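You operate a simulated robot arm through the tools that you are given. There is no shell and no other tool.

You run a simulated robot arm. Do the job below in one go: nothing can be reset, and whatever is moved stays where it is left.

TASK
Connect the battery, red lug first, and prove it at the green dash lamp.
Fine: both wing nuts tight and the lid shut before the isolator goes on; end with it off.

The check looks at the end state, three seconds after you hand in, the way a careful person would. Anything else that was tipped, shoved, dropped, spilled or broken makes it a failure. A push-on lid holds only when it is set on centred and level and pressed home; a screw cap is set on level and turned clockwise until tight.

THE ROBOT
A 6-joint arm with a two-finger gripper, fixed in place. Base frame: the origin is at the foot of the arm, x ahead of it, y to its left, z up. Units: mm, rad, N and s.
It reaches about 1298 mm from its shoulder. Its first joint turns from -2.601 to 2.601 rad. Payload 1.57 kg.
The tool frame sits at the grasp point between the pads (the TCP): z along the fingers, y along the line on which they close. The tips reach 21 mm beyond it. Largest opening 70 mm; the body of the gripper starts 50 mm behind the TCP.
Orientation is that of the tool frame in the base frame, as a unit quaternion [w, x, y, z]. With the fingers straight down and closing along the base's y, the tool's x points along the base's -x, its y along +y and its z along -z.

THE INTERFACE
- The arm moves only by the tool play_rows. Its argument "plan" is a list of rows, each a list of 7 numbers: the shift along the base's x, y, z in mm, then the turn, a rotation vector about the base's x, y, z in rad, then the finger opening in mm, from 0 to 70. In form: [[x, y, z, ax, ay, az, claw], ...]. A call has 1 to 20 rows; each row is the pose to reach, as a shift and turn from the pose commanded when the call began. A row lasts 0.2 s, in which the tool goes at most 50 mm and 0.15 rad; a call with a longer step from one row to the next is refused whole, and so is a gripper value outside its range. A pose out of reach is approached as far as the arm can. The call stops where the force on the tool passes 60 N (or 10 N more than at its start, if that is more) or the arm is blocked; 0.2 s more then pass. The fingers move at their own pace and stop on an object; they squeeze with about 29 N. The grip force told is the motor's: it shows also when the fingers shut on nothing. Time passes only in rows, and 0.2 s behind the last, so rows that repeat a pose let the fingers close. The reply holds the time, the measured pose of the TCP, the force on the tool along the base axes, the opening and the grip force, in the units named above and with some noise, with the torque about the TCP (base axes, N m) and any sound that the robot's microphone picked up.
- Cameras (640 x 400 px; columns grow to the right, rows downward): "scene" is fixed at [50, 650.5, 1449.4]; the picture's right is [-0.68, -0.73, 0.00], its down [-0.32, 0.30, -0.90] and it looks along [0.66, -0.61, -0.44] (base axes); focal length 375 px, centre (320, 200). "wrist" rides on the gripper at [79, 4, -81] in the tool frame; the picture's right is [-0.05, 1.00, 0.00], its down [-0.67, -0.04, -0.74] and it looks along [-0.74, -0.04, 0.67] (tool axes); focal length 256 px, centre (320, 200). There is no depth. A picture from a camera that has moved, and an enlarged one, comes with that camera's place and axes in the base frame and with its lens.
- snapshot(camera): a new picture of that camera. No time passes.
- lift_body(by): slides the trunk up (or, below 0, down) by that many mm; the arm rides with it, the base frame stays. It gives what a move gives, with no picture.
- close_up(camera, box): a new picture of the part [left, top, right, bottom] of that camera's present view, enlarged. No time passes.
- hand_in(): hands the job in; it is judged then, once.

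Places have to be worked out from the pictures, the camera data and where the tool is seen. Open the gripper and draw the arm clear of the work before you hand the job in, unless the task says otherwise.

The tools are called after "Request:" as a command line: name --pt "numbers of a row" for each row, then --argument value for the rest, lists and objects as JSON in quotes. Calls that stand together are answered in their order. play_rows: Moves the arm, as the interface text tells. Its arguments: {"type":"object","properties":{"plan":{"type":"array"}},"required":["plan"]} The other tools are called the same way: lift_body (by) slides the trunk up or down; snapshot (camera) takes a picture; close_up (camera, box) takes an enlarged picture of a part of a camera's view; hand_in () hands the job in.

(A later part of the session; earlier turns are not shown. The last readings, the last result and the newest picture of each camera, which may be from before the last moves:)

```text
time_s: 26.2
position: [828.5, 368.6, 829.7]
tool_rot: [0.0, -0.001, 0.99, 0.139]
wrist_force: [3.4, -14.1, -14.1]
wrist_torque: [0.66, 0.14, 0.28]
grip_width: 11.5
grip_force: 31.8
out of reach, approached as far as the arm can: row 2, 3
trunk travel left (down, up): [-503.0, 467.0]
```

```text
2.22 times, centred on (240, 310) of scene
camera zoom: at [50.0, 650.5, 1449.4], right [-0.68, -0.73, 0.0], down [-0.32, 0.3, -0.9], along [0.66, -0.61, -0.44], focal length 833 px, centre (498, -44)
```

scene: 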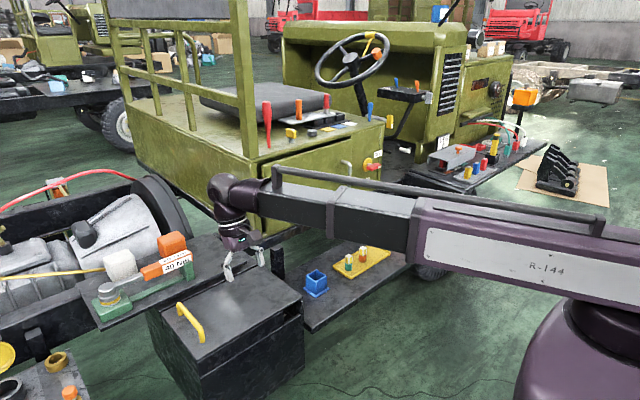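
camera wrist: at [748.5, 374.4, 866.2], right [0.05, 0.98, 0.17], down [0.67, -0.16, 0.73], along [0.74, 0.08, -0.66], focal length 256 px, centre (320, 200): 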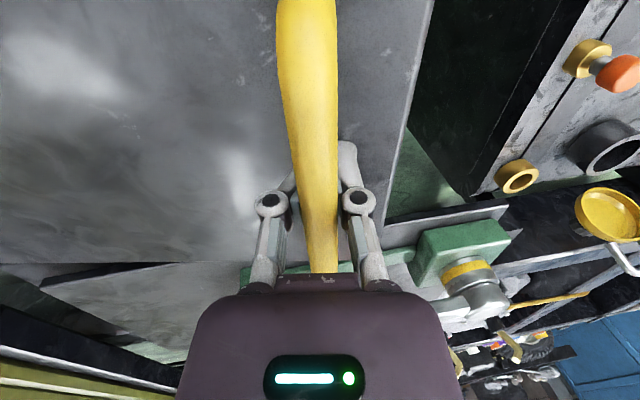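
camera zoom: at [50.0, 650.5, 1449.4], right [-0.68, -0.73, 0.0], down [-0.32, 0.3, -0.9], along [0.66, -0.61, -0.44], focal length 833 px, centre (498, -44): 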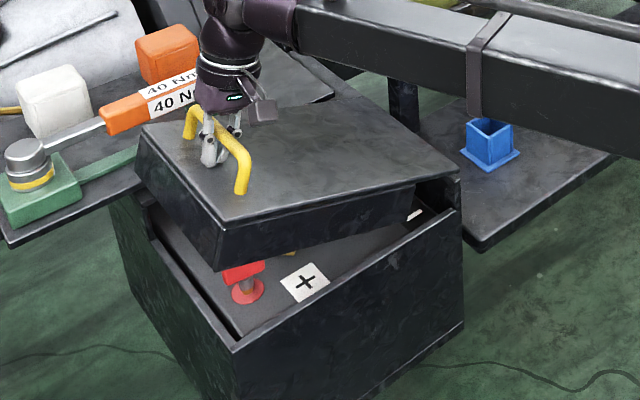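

The red terminal post with a red fitting and "+" label show inside. The arc is being tracked well (slope ≈0.45 now), so I continue with larger −y follow steps.

Request:
lift_body --by 18

Request:
play_rows --pt "0 -4 1 0.02 0 0 0" --pt "0 -9 3 0.06 0 0 0" --pt "0 -11 4 0.08 0 0 0" --pt "0 -11 4 0.08 0 0 0"

Request:
lift_body --by 18

Request:
play_rows --pt "0 -4 1 0.02 0 0 0" --pt "0 -9 3 0.06 0 0 0" --pt "0 -12 5 0.08 0 0 0" --pt "0 -12 5 0.08 0 0 0"

Request:
close_up --camera "scene" --box '[140, 200, 340, 400]'

```text
time_s: 26.8
position: [828.7, 359.8, 845.1]
tool_rot: [0.001, 0.002, 0.991, 0.132]
wrist_force: [3.6, -12.6, -12.7]
wrist_torque: [0.66, -0.2, 0.06]
grip_width: 11.5
grip_force: 31.9
trunk travel left (down, up): [-520.0, 450.0]
stopped: the force on the tool passed its limit at 65 N (the readings are from after the stop); the commanded pose is now the measured one
```

```text
time_s: 27.9
position: [829.2, 357.7, 851.2]
tool_rot: [0.002, 0.001, 0.984, 0.18]
wrist_force: [3.5, 10.2, 4.1]
wrist_torque: [0.39, 0.84, 0.11]
grip_width: 11.5
grip_force: 32.3
trunk travel left (down, up): [-520.0, 450.0]
stopped in row 4: the force on the tool passed its limit at 61 N (the readings are from after the stop); the commanded pose is now the measured one
```

```text
time_s: 28.5
position: [828.1, 346.4, 868.0]
tool_rot: [0.001, 0.002, 0.985, 0.17]
wrist_force: [2.9, -9.6, -14.6]
wrist_torque: [0.52, -0.24, 0.23]
grip_width: 11.5
grip_force: 31.4
trunk travel left (down, up): [-538.0, 432.0]
stopped: the force on the tool passed its limit at 62 N (the readings are from after the stop); the commanded pose is now the measured one
```

```text
time_s: 29.6
position: [827.7, 341.7, 874.3]
tool_rot: [0.002, 0.002, 0.976, 0.218]
wrist_force: [3.8, 9.0, 5.1]
wrist_torque: [0.42, 0.62, 0.31]
grip_width: 11.5
grip_force: 32.4
trunk travel left (down, up): [-538.0, 432.0]
stopped in row 4: the force on the tool passed its limit at 61 N (the readings are from after the stop); the commanded pose is now the measured one
```

```text
2.00 times, centred on (240, 300) of scene
camera zoom: at [50.0, 650.5, 1449.4], right [-0.68, -0.73, 0.0], down [-0.32, 0.3, -0.9], along [0.66, -0.61, -0.44], focal length 750 px, centre (480, 0)
```

zoom: 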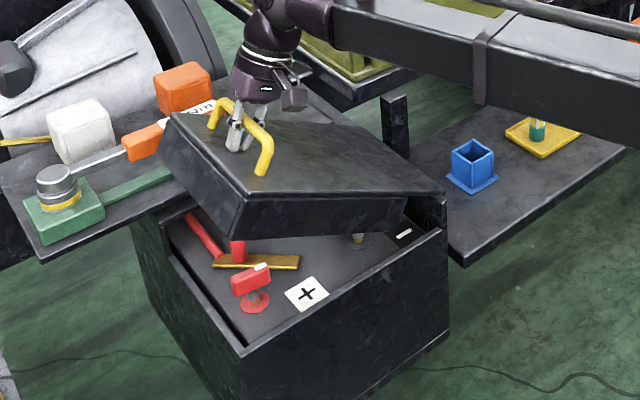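

It is tracking (lid about 30° open; battery, red cable and a loose fitting visible). I continue with smaller lifts and bigger −y follow-ups as the arc steepens.

Request:
lift_body --by 14

Request:
play_rows --pt "0 -4 2 0.03 0 0 0" --pt "0 -8 5 0.06 0 0 0" --pt "0 -11 7 0.08 0 0 0"

Request:
lift_body --by 14

Request:
play_rows --pt "0 -4 2 0.03 0 0 0" --pt "0 -8 5 0.06 0 0 0" --pt "0 -12 7 0.08 0 0 0"

Request:
lift_body --by 14

Request:
play_rows --pt "0 -5 2 0.03 0 0 0" --pt "0 -10 5 0.06 0 0 0" --pt "0 -14 7 0.08 0 0 0"

Request:
close_up --camera "scene" --box '[140, 180, 360, 400]'

```text
time_s: 30.4
position: [828.8, 333.0, 885.6]
tool_rot: [0.002, 0.004, 0.978, 0.21]
wrist_force: [-0.5, -8.7, -14.3]
wrist_torque: [0.56, -0.19, 0.25]
grip_width: 11.3
grip_force: 32.4
trunk travel left (down, up): [-552.0, 418.0]
stopped: the force on the tool passed its limit at 62 N (the readings are from after the stop); the commanded pose is now the measured one
```

```text
time_s: 31.2
position: [828.3, 327.0, 893.8]
tool_rot: [0.003, 0.004, 0.967, 0.253]
wrist_force: [22.9, 26.8, 14.6]
wrist_torque: [-0.02, 0.47, 0.28]
grip_width: 11.5
grip_force: 32.4
trunk travel left (down, up): [-552.0, 418.0]
```

```text
time_s: 31.8
position: [827.8, 317.6, 904.2]
tool_rot: [0.002, 0.006, 0.969, 0.246]
wrist_force: [8.2, -29.9, -31.3]
wrist_torque: [1.06, -0.85, -0.44]
grip_width: 11.3
grip_force: 31.5
trunk travel left (down, up): [-566.0, 404.0]
```

```text
time_s: 32.6
position: [828.4, 311.3, 912.0]
tool_rot: [0.001, 0.004, 0.958, 0.285]
wrist_force: [0.4, -19.0, -30.3]
wrist_torque: [0.98, 0.12, 0.2]
grip_width: 11.7
grip_force: 31.7
trunk travel left (down, up): [-566.0, 404.0]
```

```text
time_s: 33.0
position: [826.9, 305.1, 917.5]
tool_rot: [0.002, 0.006, 0.96, 0.28]
wrist_force: [5.9, -14.6, -17.7]
wrist_torque: [0.8, -0.03, 0.33]
grip_width: 11.5
grip_force: 32.0
trunk travel left (down, up): [-570.0, 400.0]
stopped: the force on the tool passed its limit at 68 N (the readings are from after the stop); the commanded pose is now the measured one
```

```text
time_s: 33.8
position: [827.9, 296.1, 927.2]
tool_rot: [0.001, 0.004, 0.947, 0.321]
wrist_force: [23.9, 11.2, 4.0]
wrist_torque: [0.26, 0.15, 0.29]
grip_width: 11.6
grip_force: 32.5
trunk travel left (down, up): [-570.0, 400.0]
```

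```text
1.82 times, centred on (250, 290) of scene
camera zoom: at [50.0, 650.5, 1449.4], right [-0.68, -0.73, 0.0], down [-0.32, 0.3, -0.9], along [0.66, -0.61, -0.44], focal length 681 px, centre (447, 36)
```

zoom: 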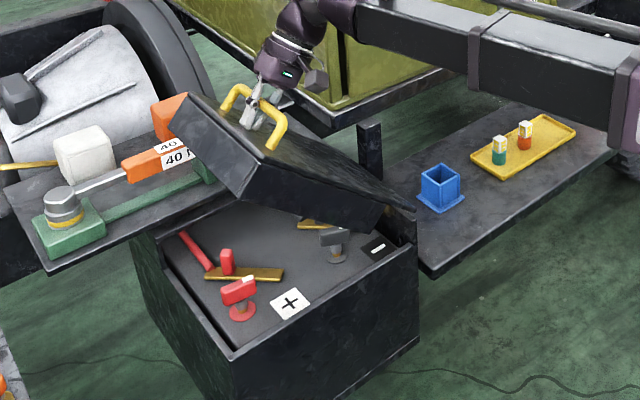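

The lid is at ~45° now and the interior is clear: red wing nut on the "+" post, a gold lug with red cable, and the same in black on the "−" side. I continue the arc, with the roll giving part of the rise.

Request:
play_rows --pt "0 -5 4 0.03 0 0 0" --pt "0 -10 8 0.06 0 0 0" --pt "0 -14 12 0.09 0 0 0"

Request:
lift_body --by 10

Request:
play_rows --pt "0 -5 4 0.03 0 0 0" --pt "0 -11 8 0.06 0 0 0" --pt "0 -17 12 0.09 0 0 0"

Request:
lift_body --by 10

Request:
play_rows --pt "0 -6 4 0.03 0 0 0" --pt "0 -12 9 0.06 0 0 0" --pt "0 -18 13 0.09 0 0 0"

Request:
snapshot --camera "scene"

```text
time_s: 34.6
position: [827.5, 283.3, 939.5]
tool_rot: [0.004, 0.004, 0.93, 0.366]
wrist_force: [33.5, 28.7, 30.8]
wrist_torque: [-0.26, 0.32, 0.26]
grip_width: 11.3
grip_force: 32.0
trunk travel left (down, up): [-570.0, 400.0]
```

```text
time_s: 35.2
position: [826.0, 276.0, 944.8]
tool_rot: [0.001, 0.006, 0.933, 0.36]
wrist_force: [8.9, -17.3, -27.6]
wrist_torque: [0.98, -0.75, -0.88]
grip_width: 11.2
grip_force: 31.8
trunk travel left (down, up): [-580.0, 390.0]
```

```text
time_s: 36.0
position: [827.3, 260.6, 955.6]
tool_rot: [0.0, 0.003, 0.917, 0.4]
wrist_force: [-10.2, -23.4, -50.9]
wrist_torque: [1.35, -0.23, -0.5]
grip_width: 11.6
grip_force: 32.3
trunk travel left (down, up): [-580.0, 390.0]
```

```text
time_s: 36.3
position: [826.9, 257.6, 957.4]
tool_rot: [0.0, 0.004, 0.919, 0.395]
wrist_force: [3.6, -13.0, -24.8]
wrist_torque: [0.18, -0.1, 0.51]
grip_width: 11.8
grip_force: 32.0
trunk travel left (down, up): [-582.0, 388.0]
stopped: the force on the tool passed its limit at 72 N (the readings are from after the stop); the commanded pose is now the measured one
```

```text
time_s: 37.1
position: [827.4, 241.8, 967.5]
tool_rot: [0.0, 0.004, 0.901, 0.434]
wrist_force: [0.4, -17.7, -42.5]
wrist_torque: [0.76, -0.44, -0.61]
grip_width: 11.5
grip_force: 31.9
trunk travel left (down, up): [-582.0, 388.0]
```

```text
taken
```

scene: 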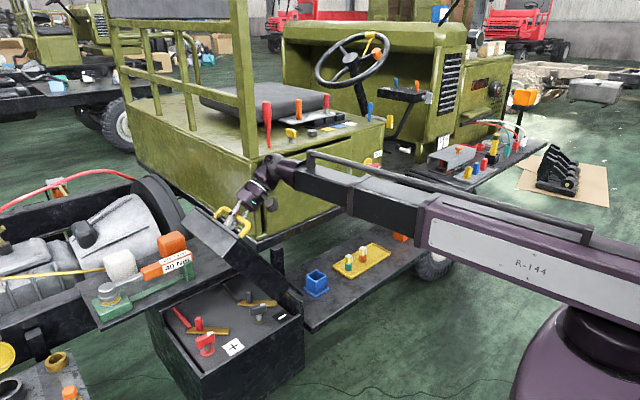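

The lid is at about 55° and the remaining path is mostly −y with little rise, which the roll alone can give. I follow the computed arc (centre ≈ y 95, z 700, radius ≈ 301) in one call.

Request:
play_rows --pt "0 -8 0.5 0.01 0 0 0" --pt "0 -16 3 0.025 0 0 0" --pt "0 -24 7 0.045 0 0 0" --pt "0 -31 10 0.06 0 0 0" --pt "0 -38 13 0.08 0 0 0" --pt "0 -45 15.5 0.095 0 0 0" --pt "0 -52 18 0.11 0 0 0"

Request:
snapshot --camera "scene"

```text
time_s: 38.7
position: [827.2, 192.9, 989.8]
tool_rot: [0.003, 0.004, 0.872, 0.49]
wrist_force: [36.9, 13.2, 26.4]
wrist_torque: [-0.02, 0.35, 0.35]
grip_width: 11.5
grip_force: 31.8
trunk travel left (down, up): [-582.0, 388.0]
```

```text
taken
```

scene: 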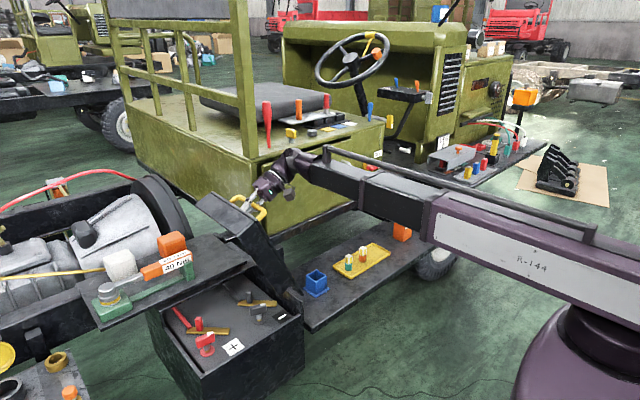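

Tracking well, lid near 70°. I carry on along the arc to near vertical and check for a stop.

Request:
play_rows --pt "0 -8 4 0.025 0 0 0" --pt "0 -16 7 0.045 0 0 0" --pt "0 -24 9 0.062 0 0 0" --pt "0 -32 11 0.077 0 0 0" --pt "0 -40 12.5 0.088 0 0 0" --pt "0 -48 14 0.096 0 0 0" --pt "0 -56 15 0.102 0 0 0" --pt "0 -64 16 0.108 0 0 0"

Request:
snapshot --camera "scene"

```text
time_s: 40.5
position: [826.4, 126.6, 1003.3]
tool_rot: [-0.001, 0.003, 0.847, 0.532]
wrist_force: [0.2, 1.2, -31.6]
wrist_torque: [0.62, -0.3, -0.4]
grip_width: 11.2
grip_force: 31.7
trunk travel left (down, up): [-582.0, 388.0]
```

```text
taken
```

scene: 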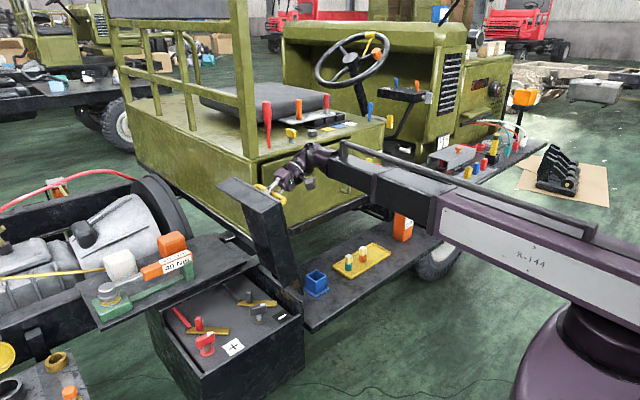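

The lid is near 80° with almost no side force. I push on past vertical gently and watch for a stop in the y-force.

Request:
play_rows --pt "0 -8 -2 -0.01 0 0 0" --pt "0 -16 -2.5 -0.013 0 0 0" --pt "0 -24 -3 -0.016 0 0 0" --pt "0 -32 -3 -0.016 0 0 0" --pt "0 -40 -3 -0.016 0 0 0" --pt "0 -48 -3.2 -0.017 0 0 0" --pt "0 -56 -3.5 -0.019 0 0 0"

Request:
snapshot --camera "scene"

Request:
snapshot --camera "wrist"

```text
time_s: 42.1
position: [825.7, 71.2, 1000.2]
tool_rot: [-0.001, 0.004, 0.852, 0.523]
wrist_force: [0.0, 3.6, -22.5]
wrist_torque: [0.33, -0.22, 0.31]
grip_width: 12.2
grip_force: 31.8
trunk travel left (down, up): [-582.0, 388.0]
```

```text
taken
```

scene: 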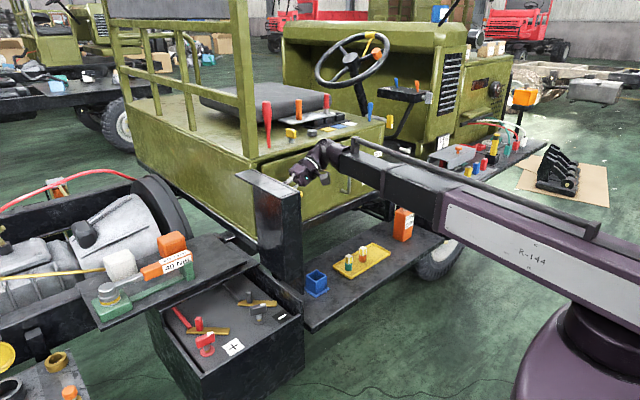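

```text
taken
camera wrist: at [745.6, 0.9, 1042.3], right [0.06, 0.45, 0.89], down [0.67, -0.68, 0.3], along [0.74, 0.57, -0.34], focal length 256 px, centre (320, 200)
```

wrist: 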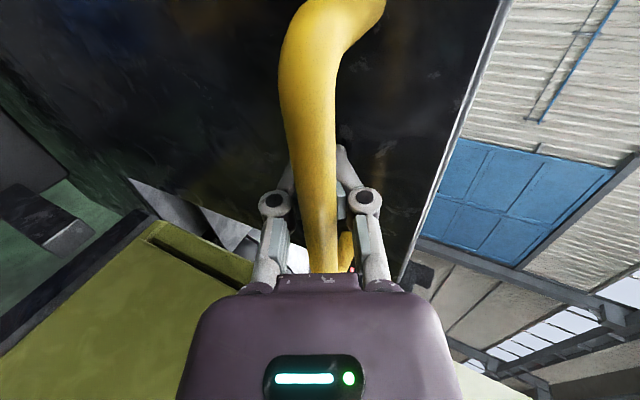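

The lid is about vertical. I go on a little past vertical, expecting a stop.

Request:
play_rows --pt "0 -8 -1.5 -0.009 0 0 0" --pt "0 -16 -2.5 -0.015 0 0 0" --pt "0 -24 -4 -0.024 0 0 0" --pt "0 -32 -6 -0.035 0 0 0"

Request:
snapshot --camera "scene"

```text
time_s: 43.1
position: [825.1, 37.5, 995.0]
tool_rot: [-0.001, 0.003, 0.861, 0.509]
wrist_force: [-14.2, 10.3, -42.0]
wrist_torque: [0.5, -0.04, 0.02]
grip_width: 11.4
grip_force: 32.0
trunk travel left (down, up): [-582.0, 388.0]
```

```text
taken
```

scene: 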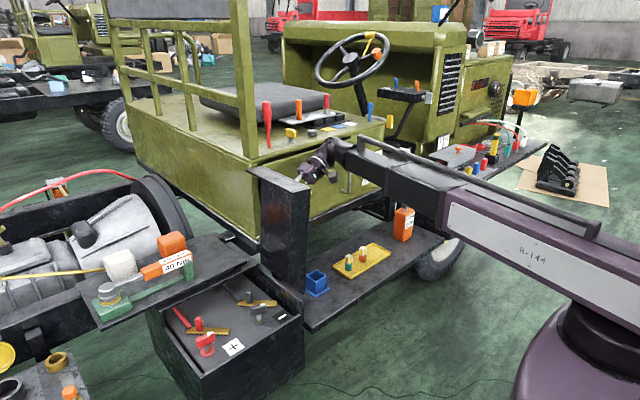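

The lid is ~95° open. I go on another ~8° looking for the stop, keeping an eye on force.

Request:
play_rows --pt "0 -8 -4 -0.024 0 0 0" --pt "0 -16 -6 -0.036 0 0 0" --pt "0 -24 -8.5 -0.051 0 0 0" --pt "0 -32 -11 -0.066 0 0 0" --pt "0 -40 -14 -0.084 0 0 0"

Request:
snapshot --camera "scene"

```text
time_s: 44.2
position: [825.9, 13.3, 985.7]
tool_rot: [0.0, -0.002, 0.876, 0.482]
wrist_force: [2.8, 28.7, -12.5]
wrist_torque: [-0.13, 0.09, 0.49]
grip_width: 10.9
grip_force: 31.6
trunk travel left (down, up): [-582.0, 388.0]
stopped in row 5: the force on the tool passed its limit at 65 N (the readings are from after the stop); the commanded pose is now the measured one
```

```text
taken
```

scene: 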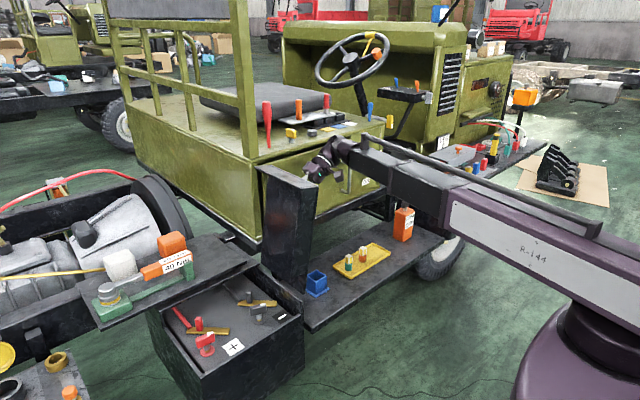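

I reached the stop at about 100° (force spike at 65 N), so the lid leans past vertical. I open the fingers only a little (to keep the inner finger off the lid plate) and see that it stays.

Request:
play_rows --pt "0 0 0 0 0 0 20" --pt "0 0 0 0 0 0 26" --pt "0 0 0 0 0 0 26"

Request:
close_up --camera "scene" --box '[220, 120, 360, 320]'

Request:
snapshot --camera "wrist"

```text
time_s: 45.0
position: [824.0, 6.1, 986.2]
tool_rot: [0.0, 0.0, 0.876, 0.482]
wrist_force: [0.3, -0.7, 0.6]
wrist_torque: [0.03, -0.02, -0.01]
grip_width: 26.0
grip_force: 0.0
trunk travel left (down, up): [-582.0, 388.0]
```

```text
2.00 times, centred on (290, 220) of scene
camera zoom: at [50.0, 650.5, 1449.4], right [-0.68, -0.73, 0.0], down [-0.32, 0.3, -0.9], along [0.66, -0.61, -0.44], focal length 750 px, centre (380, 160)
```

zoom: 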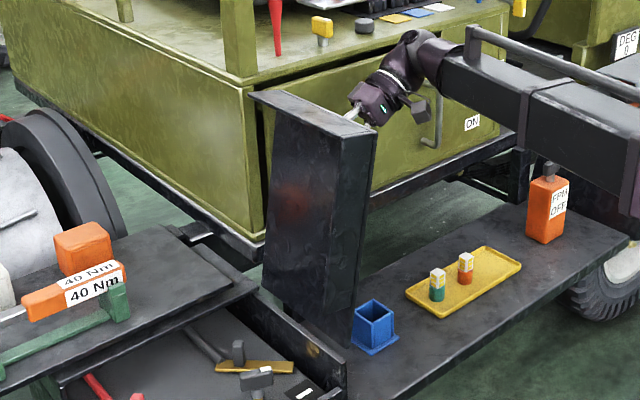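

```text
taken
camera wrist: at [744.6, -58.9, 1034.9], right [0.05, 0.53, 0.84], down [0.67, -0.65, 0.37], along [0.74, 0.54, -0.39], focal length 256 px, centre (320, 200)
```

wrist: 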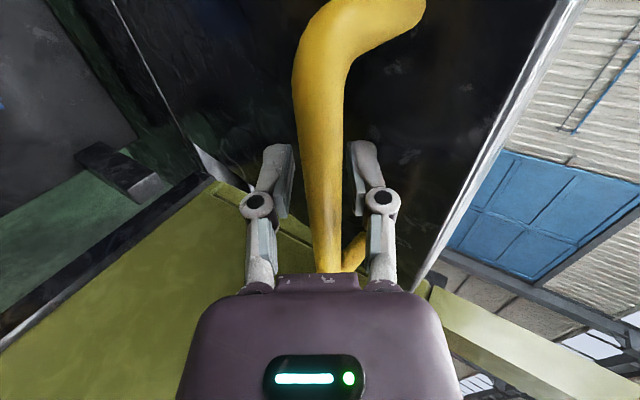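

All forces are zero and the lid stays open by itself. I withdraw the fingers from the bar in alternating small −y and upward steps, opening as I go.

Request:
play_rows --pt "0 -8 0 0 0 0 30"

Request:
lift_body --by 10

Request:
play_rows --pt "0 -8 0 0 0 0 33" --pt "0 -16 0 0 0 0 36"

Request:
lift_body --by 12

Request:
play_rows --pt "0 -10 0 0 0 0 40" --pt "0 -20 0 0 0 0 46"

Request:
lift_body --by 15

Request:
play_rows --pt "0 -15 0 0 0 0 50" --pt "0 -30 0 0 0 0 50"

Request:
snapshot --camera "wrist"

Request:
snapshot --camera "scene"

```text
time_s: 45.4
position: [825.3, -0.1, 988.0]
tool_rot: [0.0, 0.001, 0.876, 0.483]
wrist_force: [0.8, -0.2, -0.3]
wrist_torque: [-0.01, 0.02, 0.06]
grip_width: 29.9
grip_force: 0.0
trunk travel left (down, up): [-582.0, 388.0]
```

```text
time_s: 46.0
position: [826.0, 0.7, 996.8]
tool_rot: [0.0, 0.0, 0.876, 0.482]
wrist_force: [0.8, 0.6, 0.1]
wrist_torque: [0.02, 0.05, 0.02]
grip_width: 30.1
grip_force: 0.0
trunk travel left (down, up): [-592.0, 378.0]
```

```text
time_s: 46.6
position: [824.9, -16.2, 996.4]
tool_rot: [0.0, 0.0, 0.877, 0.481]
wrist_force: [0.6, 1.3, -0.1]
wrist_torque: [-0.04, 0.0, -0.01]
grip_width: 35.7
grip_force: 0.0
trunk travel left (down, up): [-592.0, 378.0]
```

```text
time_s: 47.2
position: [825.8, -15.7, 1008.6]
tool_rot: [0.001, 0.0, 0.876, 0.482]
wrist_force: [0.0, 0.6, -0.3]
wrist_torque: [0.04, 0.0, 0.02]
grip_width: 36.0
grip_force: 0.1
trunk travel left (down, up): [-604.0, 366.0]
```

```text
time_s: 47.8
position: [825.2, -37.7, 1008.5]
tool_rot: [0.001, 0.0, 0.876, 0.482]
wrist_force: [0.6, 0.0, 0.4]
wrist_torque: [0.0, 0.03, 0.0]
grip_width: 46.0
grip_force: 0.0
trunk travel left (down, up): [-604.0, 366.0]
```

```text
time_s: 48.5
position: [824.7, -37.6, 1023.9]
tool_rot: [-0.001, -0.001, 0.876, 0.482]
wrist_force: [-0.2, 0.4, -0.5]
wrist_torque: [-0.01, 0.03, -0.02]
grip_width: 45.8
grip_force: 0.1
trunk travel left (down, up): [-619.0, 351.0]
```

```text
time_s: 49.0
position: [824.0, -67.6, 1023.6]
tool_rot: [0.0, 0.0, 0.876, 0.482]
wrist_force: [-0.1, -0.2, 0.7]
wrist_torque: [0.0, 0.0, -0.06]
grip_width: 49.8
grip_force: 0.0
trunk travel left (down, up): [-619.0, 351.0]
```

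```text
taken
camera wrist: at [744.4, -133.6, 1071.8], right [0.05, 0.53, 0.84], down [0.67, -0.65, 0.37], along [0.74, 0.54, -0.39], focal length 256 px, centre (320, 200)
```

wrist: 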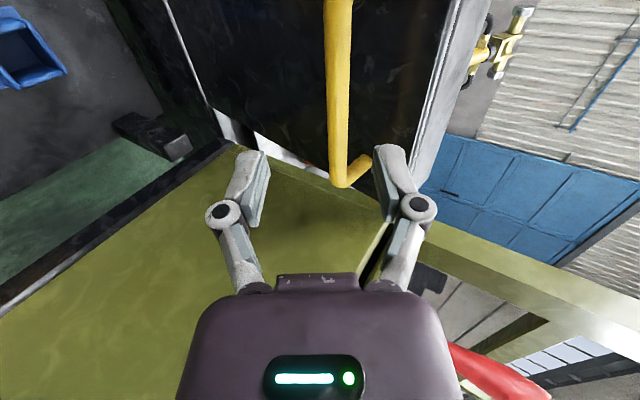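

```text
taken
```

scene: 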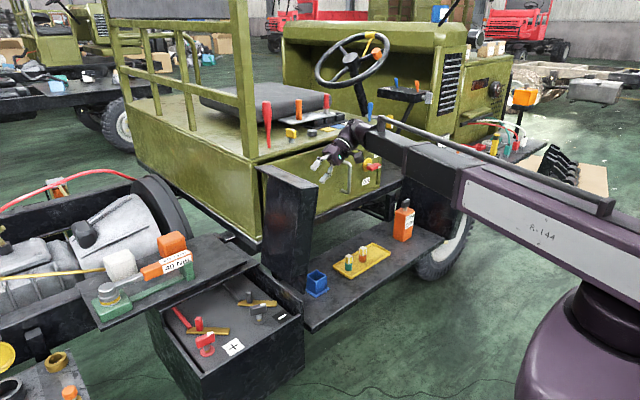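

The hand is free and the lid stays open. Now I zoom on the battery interior from the scene camera.

Request:
close_up --camera "scene" --box '[155, 270, 305, 370]'

Request:
close_up --camera "scene" --box '[170, 300, 250, 360]'

Request:
close_up --camera "scene" --box '[215, 275, 295, 335]'

```text
4.00 times, centred on (230, 320) of scene
camera zoom: at [50.0, 650.5, 1449.4], right [-0.68, -0.73, 0.0], down [-0.32, 0.3, -0.9], along [0.66, -0.61, -0.44], focal length 1499 px, centre (680, -280)
```

zoom: 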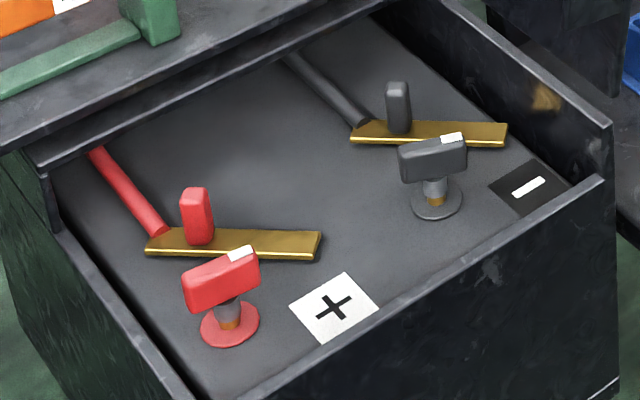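

```text
6.67 times, centred on (210, 330) of scene
camera zoom: at [50.0, 650.5, 1449.4], right [-0.68, -0.73, 0.0], down [-0.32, 0.3, -0.9], along [0.66, -0.61, -0.44], focal length 2498 px, centre (1053, -667)
```

zoom: 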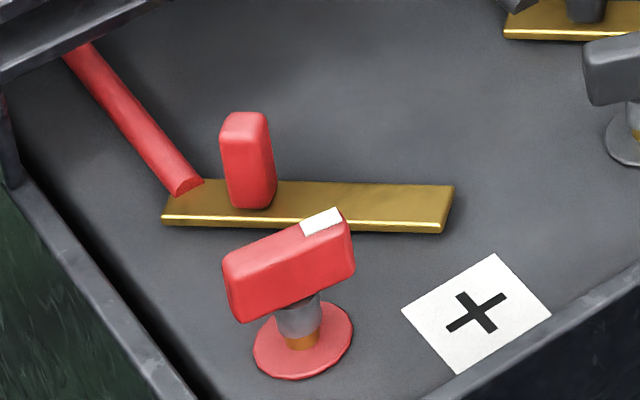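

```text
6.67 times, centred on (255, 305) of scene
camera zoom: at [50.0, 650.5, 1449.4], right [-0.68, -0.73, 0.0], down [-0.32, 0.3, -0.9], along [0.66, -0.61, -0.44], focal length 2498 px, centre (753, -500)
```

zoom: 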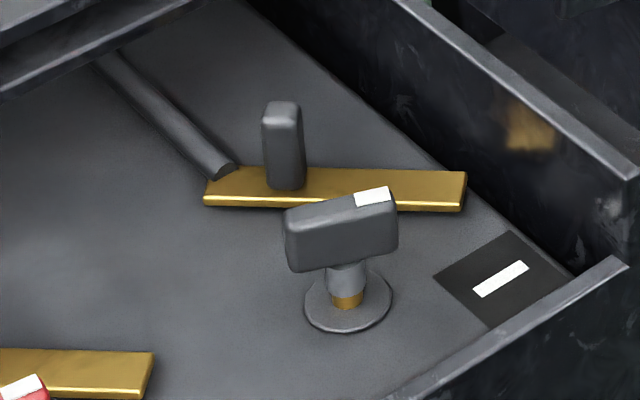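

Each lug is a gold bar on a cable end with an upright grip block, lying beside its post; the wing nuts sit raised on their studs with a gap below for the lug. I back the hand out around the front of the open lid and unroll it, to look into the box from above with the wrist camera.

Request:
play_rows --pt "-20 -10 -15.6 -0.1 0 0 50" --pt "-40 -20 -29.8 -0.2 0 0 50" --pt "-60 -30 -42.9 -0.3 0 0 50" --pt "-80 -40 -54.4 -0.4 0 0 50" --pt "-100 -50 -64.4 -0.5 0 0 50" --pt "-120 -60 -72.8 -0.6 0 0 50" --pt "-140 -70 -79.4 -0.7 0 0 50" --pt "-160 -80 -84.2 -0.8 0 0 50" --pt "-180 -90 -87.1 -0.9 0 0 50" --pt "-200 -100 -88.2 -1.0 0 0 50"

Request:
play_rows --pt "0 45 0 0 0 0 50" --pt "0 90 0 0 0 0 50" --pt "0 135 0 0 0 0 50" --pt "0 180 0 0 0 0 50" --pt "0 225 0 0 0 0 50" --pt "0 270 0 0 0.05 0 50" --pt "0 315 0 0 0.1 0 50" --pt "0 360 0 0 0.15 0 50" --pt "0 400 0 0 0.2 0 50" --pt "0 430 0 0 0.25 0 50"

Request:
snapshot --camera "wrist"

Request:
snapshot --camera "scene"

```text
time_s: 51.2
position: [622.9, -167.1, 937.4]
tool_rot: [0.0, 0.0, 1.0, 0.003]
wrist_force: [1.4, 0.8, -0.8]
wrist_torque: [-0.01, -0.02, -0.01]
grip_width: 49.9
grip_force: 0.0
out of reach, approached as far as the arm can: row 8
trunk travel left (down, up): [-619.0, 351.0]
```

```text
time_s: 53.5
position: [621.9, 261.3, 942.4]
tool_rot: [-0.123, 0.0, 0.992, 0.003]
wrist_force: [0.0, -0.4, 0.7]
wrist_torque: [0.02, -0.01, 0.0]
grip_width: 49.9
grip_force: 0.1
out of reach, approached as far as the arm can: row 7, 8, 9, 10
trunk travel left (down, up): [-619.0, 351.0]
```

```text
taken
camera wrist: at [565.2, 265.0, 1042.4], right [0.05, 1.0, -0.01], down [0.83, -0.04, 0.56], along [0.56, -0.04, -0.83], focal length 256 px, centre (320, 200)
```

wrist: 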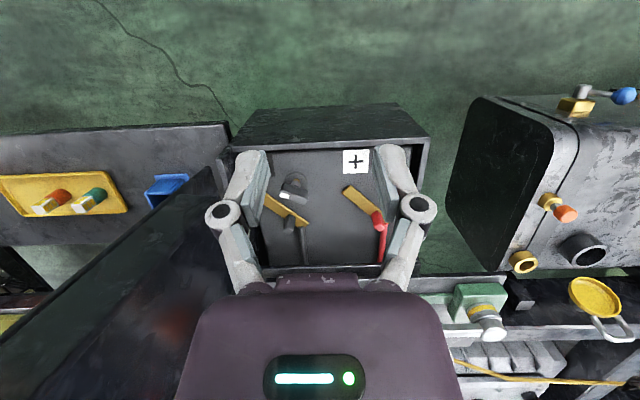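

```text
taken
```

scene: 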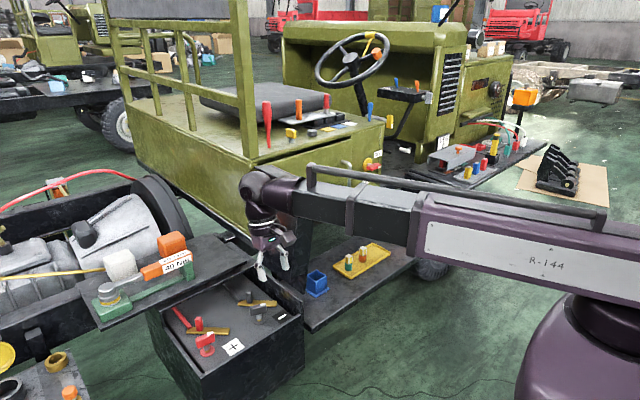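

I open the fingers wide and enlarge the box interior for triangulation.

Request:
play_rows --pt "0 0 0 0 0 0 70" --pt "0 0 0 0 0 0 70"

Request:
close_up --camera "wrist" --box '[220, 130, 430, 270]'

Request:
close_up --camera "wrist" --box '[240, 140, 340, 270]'

Request:
close_up --camera "wrist" --box '[320, 140, 420, 270]'

```text
time_s: 54.0
position: [621.2, 259.6, 942.3]
tool_rot: [-0.124, 0.0, 0.992, 0.002]
wrist_force: [0.6, 0.0, 0.3]
wrist_torque: [-0.03, 0.02, 0.03]
grip_width: 70.0
grip_force: 0.0
trunk travel left (down, up): [-619.0, 351.0]
```

```text
2.86 times, centred on (325, 200) of wrist
camera zoom: at [564.9, 264.5, 1042.4], right [0.05, 1.0, -0.01], down [0.83, -0.04, 0.56], along [0.56, -0.04, -0.83], focal length 731 px, centre (306, 200)
```

zoom: 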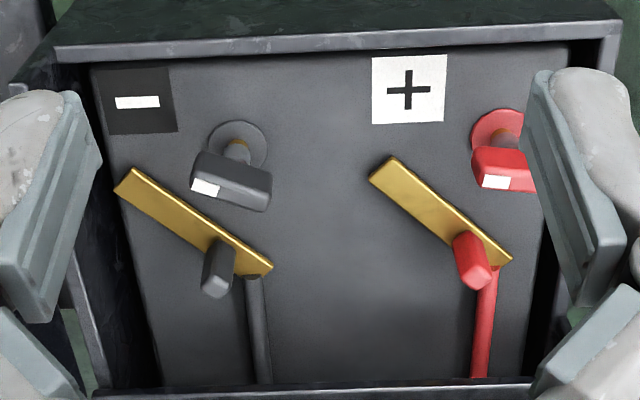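

```text
3.08 times, centred on (290, 205) of wrist
camera zoom: at [564.9, 264.5, 1042.4], right [0.05, 1.0, -0.01], down [0.83, -0.04, 0.56], along [0.56, -0.04, -0.83], focal length 788 px, centre (412, 185)
```

zoom: 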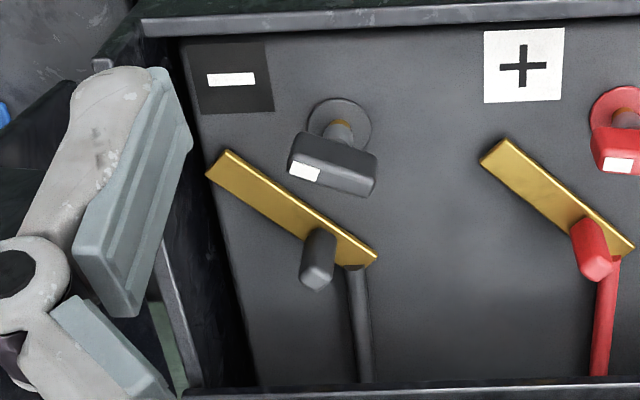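

```text
3.08 times, centred on (370, 205) of wrist
camera zoom: at [564.9, 264.5, 1042.4], right [0.05, 1.0, -0.01], down [0.83, -0.04, 0.56], along [0.56, -0.04, -0.83], focal length 788 px, centre (166, 185)
```

zoom: 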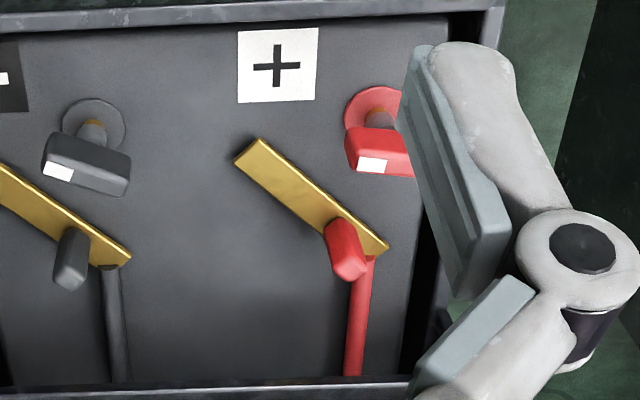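

Upside-down view: image up is −x, left is −y. The battery top is about z 618; the red post is near (800, 372), its lug pivots at the cable end near (910, 386) with its tip at (825, 295), so each lug must swing ~40° under its raised wing nut. I go lower and level for a closer look.

Request:
play_rows --pt "0 10 -2 0 -0.08 0 70" --pt "0 20 -4 0 -0.16 0 70" --pt "0 30 -5 0 -0.25 0 70"

Request:
lift_body --by -140

Request:
snapshot --camera "wrist"

Request:
close_up --camera "wrist" --box '[240, 80, 440, 270]'

```text
time_s: 54.9
position: [623.9, 293.0, 937.5]
tool_rot: [0.001, 0.001, 1.0, 0.003]
wrist_force: [0.1, 0.1, -0.3]
wrist_torque: [0.02, 0.03, 0.02]
grip_width: 70.1
grip_force: 0.1
trunk travel left (down, up): [-619.0, 351.0]
```

```text
time_s: 56.5
position: [623.9, 291.5, 797.8]
tool_rot: [0.001, 0.001, 1.0, 0.002]
wrist_force: [-0.2, -0.7, 0.4]
wrist_torque: [0.01, 0.02, -0.02]
grip_width: 69.8
grip_force: 0.1
trunk travel left (down, up): [-479.0, 491.0]
```

```text
taken
camera wrist: at [544.1, 295.2, 879.6], right [0.05, 1.0, 0.01], down [0.67, -0.04, 0.75], along [0.74, -0.04, -0.67], focal length 256 px, centre (320, 200)
```

wrist: 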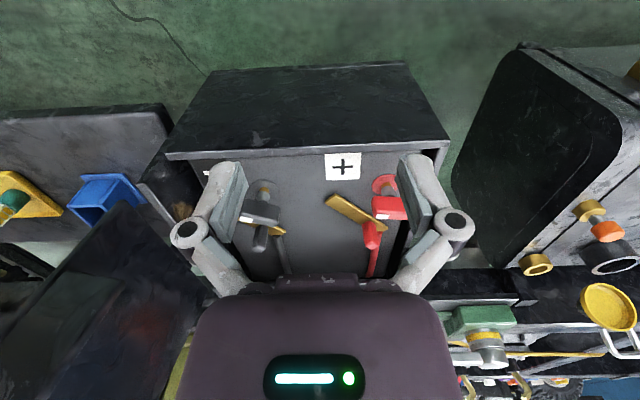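

```text
2.11 times, centred on (340, 175) of wrist
camera zoom: at [544.1, 295.2, 879.6], right [0.05, 1.0, 0.01], down [0.67, -0.04, 0.75], along [0.74, -0.04, -0.67], focal length 539 px, centre (278, 253)
```

zoom: 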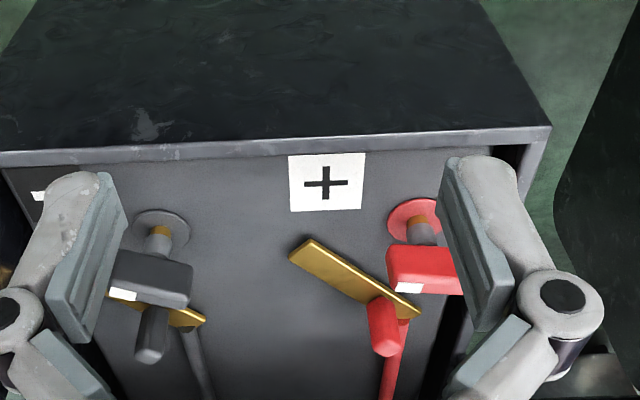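

I shift to centre on the red post and come 60 mm closer for an unobstructed view.

Request:
play_rows --pt "20 27 0 0 0 0 70" --pt "40 54 0 0 0 0 70" --pt "60 78 0 0 0 0 70"

Request:
snapshot --camera "wrist"

Request:
close_up --camera "wrist" --box '[230, 90, 420, 280]'

Request:
close_up --camera "scene" --box '[160, 290, 260, 370]'

```text
time_s: 57.3
position: [683.0, 368.8, 797.3]
tool_rot: [-0.001, 0.001, 1.0, 0.003]
wrist_force: [0.1, -0.1, 0.4]
wrist_torque: [0.03, 0.03, 0.01]
grip_width: 70.0
grip_force: 0.0
trunk travel left (down, up): [-479.0, 491.0]
```

```text
taken
camera wrist: at [604.6, 372.2, 879.5], right [0.05, 1.0, 0.01], down [0.67, -0.04, 0.74], along [0.74, -0.04, -0.67], focal length 256 px, centre (320, 200)
```

wrist: 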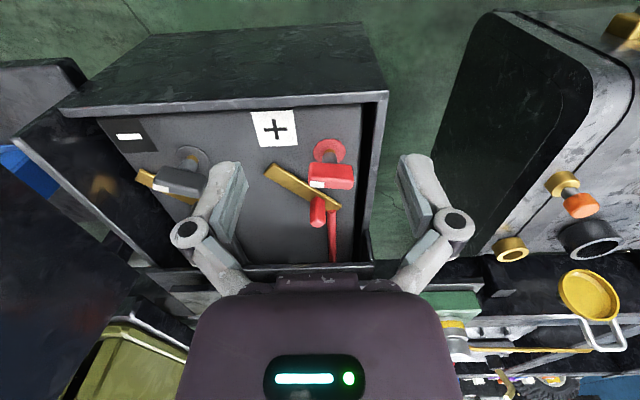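

```text
2.11 times, centred on (325, 185) of wrist
camera zoom: at [604.6, 372.2, 879.5], right [0.05, 1.0, 0.01], down [0.67, -0.04, 0.74], along [0.74, -0.04, -0.67], focal length 539 px, centre (310, 232)
```

zoom: 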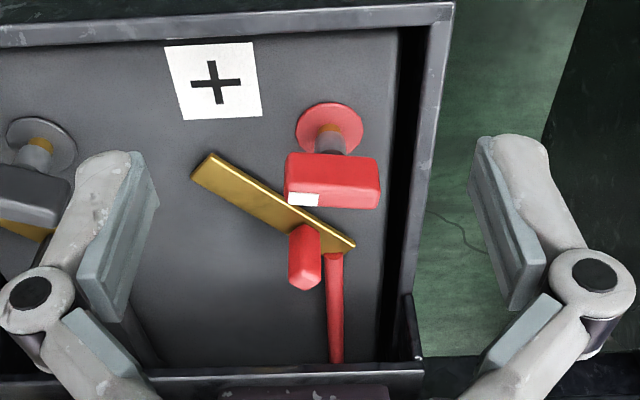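

```text
5.00 times, centred on (210, 330) of scene
camera zoom: at [50.0, 650.5, 1449.4], right [-0.68, -0.73, 0.0], down [-0.32, 0.3, -0.9], along [0.66, -0.61, -0.44], focal length 1874 px, centre (870, -450)
```

zoom: 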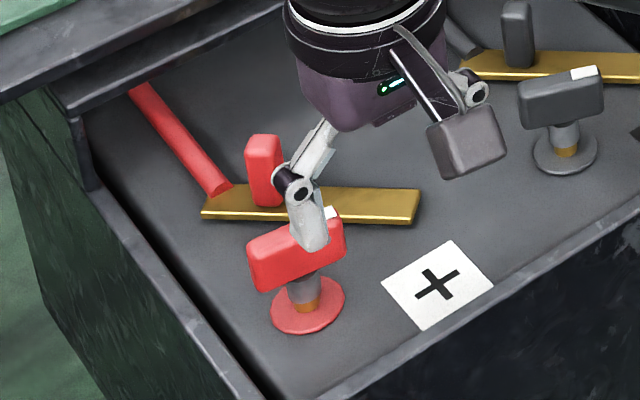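

The geometry is consistent: red post ≈ (797, 373), lug pivot ≈ (898, 375) in line with its cable, grip block ≈ (882, 355), top z ≈ 670. I move above the block with the fingers yawed ~45° so they close across the lug, still high, and look.

Request:
play_rows --pt "30 -2 0 0 0 0.12 60" --pt "60 -4 0 0 0 0.24 60" --pt "90 -6 0 0 0 0.36 60" --pt "120 -8 0 0 0 0.48 60" --pt "150 -10 0 0 0 0.6 60" --pt "180 -12 0 0 0 0.7 60" --pt "199 -14 0 0 0 0.8 60" --pt "199 -14 0 0 0 0.8 60"

Request:
snapshot --camera "wrist"

Request:
close_up --camera "scene" --box '[140, 240, 280, 360]'

```text
time_s: 59.1
position: [883.2, 356.2, 797.8]
tool_rot: [-0.001, -0.39, 0.921, 0.002]
wrist_force: [-0.4, -0.1, -0.8]
wrist_torque: [-0.03, 0.03, 0.01]
grip_width: 59.8
grip_force: 0.1
trunk travel left (down, up): [-479.0, 491.0]
```

```text
taken
camera wrist: at [824.7, 301.2, 879.5], right [-0.68, 0.73, 0.01], down [0.49, 0.45, 0.74], along [0.54, 0.51, -0.67], focal length 256 px, centre (320, 200)
```

wrist: 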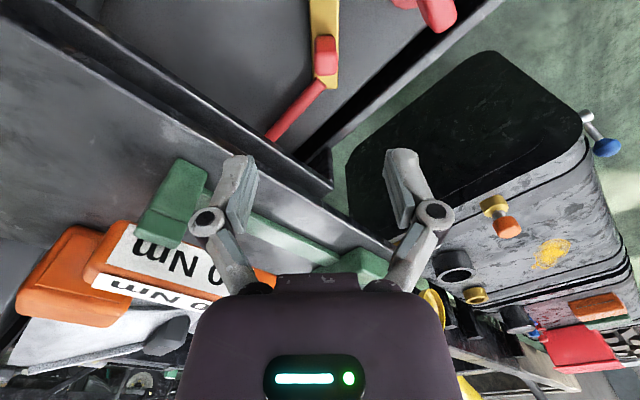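

```text
3.33 times, centred on (210, 300) of scene
camera zoom: at [50.0, 650.5, 1449.4], right [-0.68, -0.73, 0.0], down [-0.32, 0.3, -0.9], along [0.66, -0.61, -0.44], focal length 1249 px, centre (687, -133)
```

zoom: 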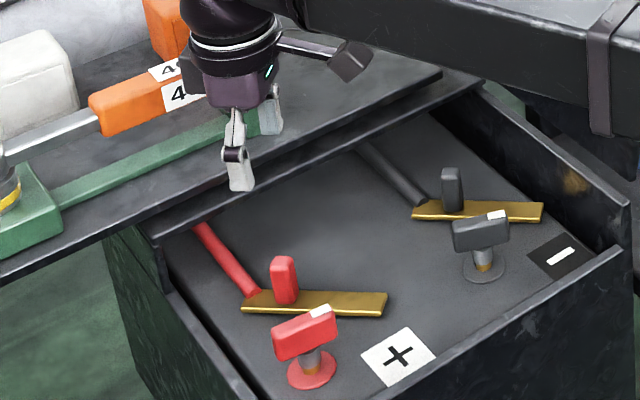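

The lug lies almost exactly vertical in this view, so the yaw is right; the block is about at (878, 358). I shift a few mm and lower 80 mm (tips ≈ 697, block top ≈ 670).

Request:
play_rows --pt "-3 1 0 0 0 0 60" --pt "-5 2 0 0 0 0 60"

Request:
lift_body --by -80

Request:
snapshot --camera "wrist"

Request:
close_up --camera "scene" --box '[150, 270, 260, 365]'

```text
time_s: 59.7
position: [876.5, 356.5, 797.4]
tool_rot: [-0.001, -0.39, 0.921, 0.002]
wrist_force: [-0.2, -0.3, 0.5]
wrist_torque: [0.0, 0.0, 0.01]
grip_width: 60.0
grip_force: 0.1
trunk travel left (down, up): [-479.0, 491.0]
```

```text
time_s: 60.9
position: [878.6, 357.8, 718.5]
tool_rot: [0.0, -0.39, 0.921, 0.002]
wrist_force: [0.4, 0.3, 0.2]
wrist_torque: [-0.01, -0.03, -0.04]
grip_width: 59.9
grip_force: 0.0
trunk travel left (down, up): [-399.0, 571.0]
```

```text
taken
camera wrist: at [818.9, 302.4, 799.6], right [-0.68, 0.73, 0.01], down [0.49, 0.45, 0.75], along [0.54, 0.51, -0.67], focal length 256 px, centre (320, 200)
```

wrist: 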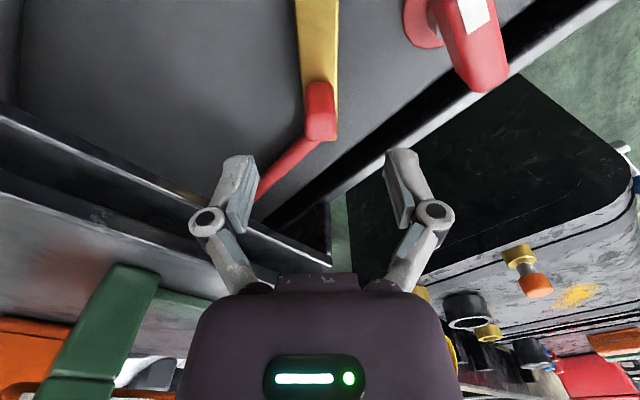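

```text
4.21 times, centred on (205, 318) of scene
camera zoom: at [50.0, 650.5, 1449.4], right [-0.68, -0.73, 0.0], down [-0.32, 0.3, -0.9], along [0.66, -0.61, -0.44], focal length 1578 px, centre (804, -295)
```

zoom: 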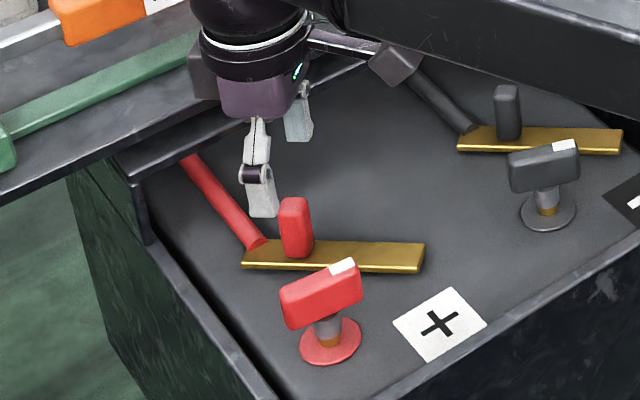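

The block's top works out at (876, 358) – under the fingers. I lower 58 mm to straddle it (tips ≈ 640, above the lug) and look once more before closing.

Request:
play_rows --pt "-2 0 0 0 0 0 60" --pt "-2 0 0 0 0 0 60"

Request:
lift_body --by -58

Request:
snapshot --camera "wrist"

Request:
close_up --camera "scene" --box '[150, 270, 260, 365]'

```text
time_s: 61.5
position: [875.6, 357.5, 718.1]
tool_rot: [-0.001, -0.39, 0.921, 0.003]
wrist_force: [-0.4, -0.4, -1.5]
wrist_torque: [0.03, -0.02, -0.01]
grip_width: 59.9
grip_force: 0.1
trunk travel left (down, up): [-399.0, 571.0]
```

```text
time_s: 62.5
position: [875.6, 357.1, 659.5]
tool_rot: [-0.002, -0.39, 0.921, 0.003]
wrist_force: [-0.3, -0.6, 0.4]
wrist_torque: [-0.02, 0.01, 0.0]
grip_width: 59.8
grip_force: 0.1
trunk travel left (down, up): [-341.0, 629.0]
```

```text
taken
camera wrist: at [816.8, 302.9, 741.6], right [-0.68, 0.73, 0.01], down [0.49, 0.45, 0.75], along [0.54, 0.51, -0.67], focal length 256 px, centre (320, 200)
```

wrist: 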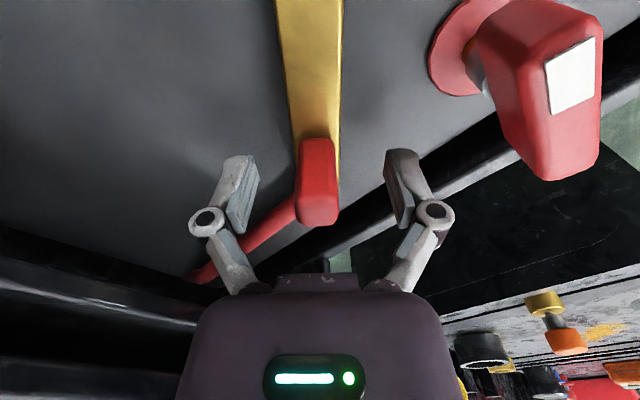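

```text
4.21 times, centred on (205, 318) of scene
camera zoom: at [50.0, 650.5, 1449.4], right [-0.68, -0.73, 0.0], down [-0.32, 0.3, -0.9], along [0.66, -0.61, -0.44], focal length 1578 px, centre (804, -295)
```

zoom: 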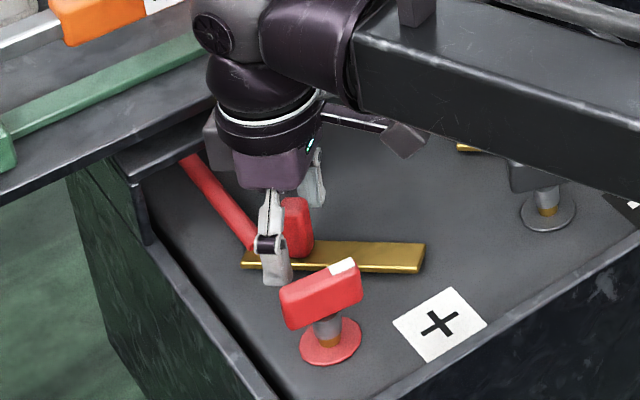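

The block is centred between the fingers. I close on it.

Request:
play_rows --pt "0 0 0 0 0 0 30" --pt "0 0 0 0 0 0 10" --pt "0 0 0 0 0 0 0" --pt "0 0 0 0 0 0 0"

```text
time_s: 63.5
position: [875.8, 355.4, 659.7]
tool_rot: [0.001, -0.388, 0.921, 0.002]
wrist_force: [11.3, -7.3, 6.0]
wrist_torque: [-0.4, -0.03, -0.57]
grip_width: 17.8
grip_force: 31.6
trunk travel left (down, up): [-341.0, 629.0]
```

Gripped at 17.8 mm. I try the first part of the swing: −0.15 rad about the estimated pivot (894, 376), and check that the lug follows.

Request:
play_rows --pt "-1.4 1.5 0 0 0 -0.075 0" --pt "-2.7 3.0 0 0 0 -0.15 0" --pt "-2.7 3.0 0 0 0 -0.15 0"

Request:
close_up --camera "scene" --box '[150, 270, 260, 365]'

Request:
snapshot --camera "wrist"

```text
time_s: 64.3
position: [873.7, 360.6, 659.5]
tool_rot: [0.0, -0.319, 0.948, 0.003]
wrist_force: [16.0, -10.3, 8.5]
wrist_torque: [-0.41, -0.03, -0.47]
grip_width: 17.7
grip_force: 32.2
trunk travel left (down, up): [-341.0, 629.0]
```

```text
4.21 times, centred on (205, 318) of scene
camera zoom: at [50.0, 650.5, 1449.4], right [-0.68, -0.73, 0.0], down [-0.32, 0.3, -0.9], along [0.66, -0.61, -0.44], focal length 1578 px, centre (804, -295)
```

zoom: 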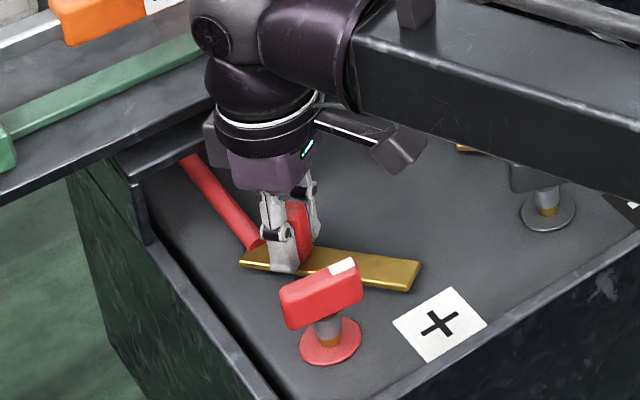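

```text
taken
camera wrist: at [807.8, 314.1, 741.6], right [-0.56, 0.83, 0.01], down [0.55, 0.37, 0.75], along [0.62, 0.42, -0.67], focal length 256 px, centre (320, 200)
```

wrist: 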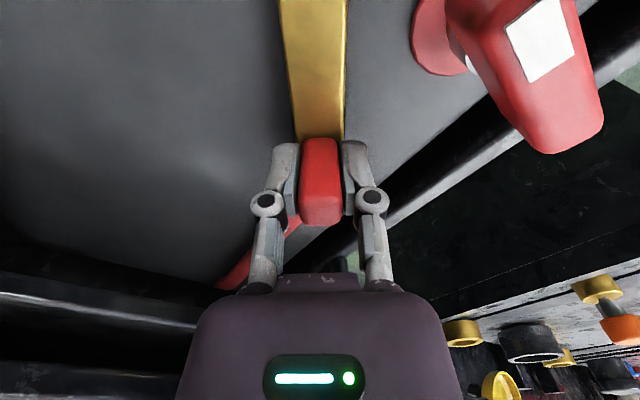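

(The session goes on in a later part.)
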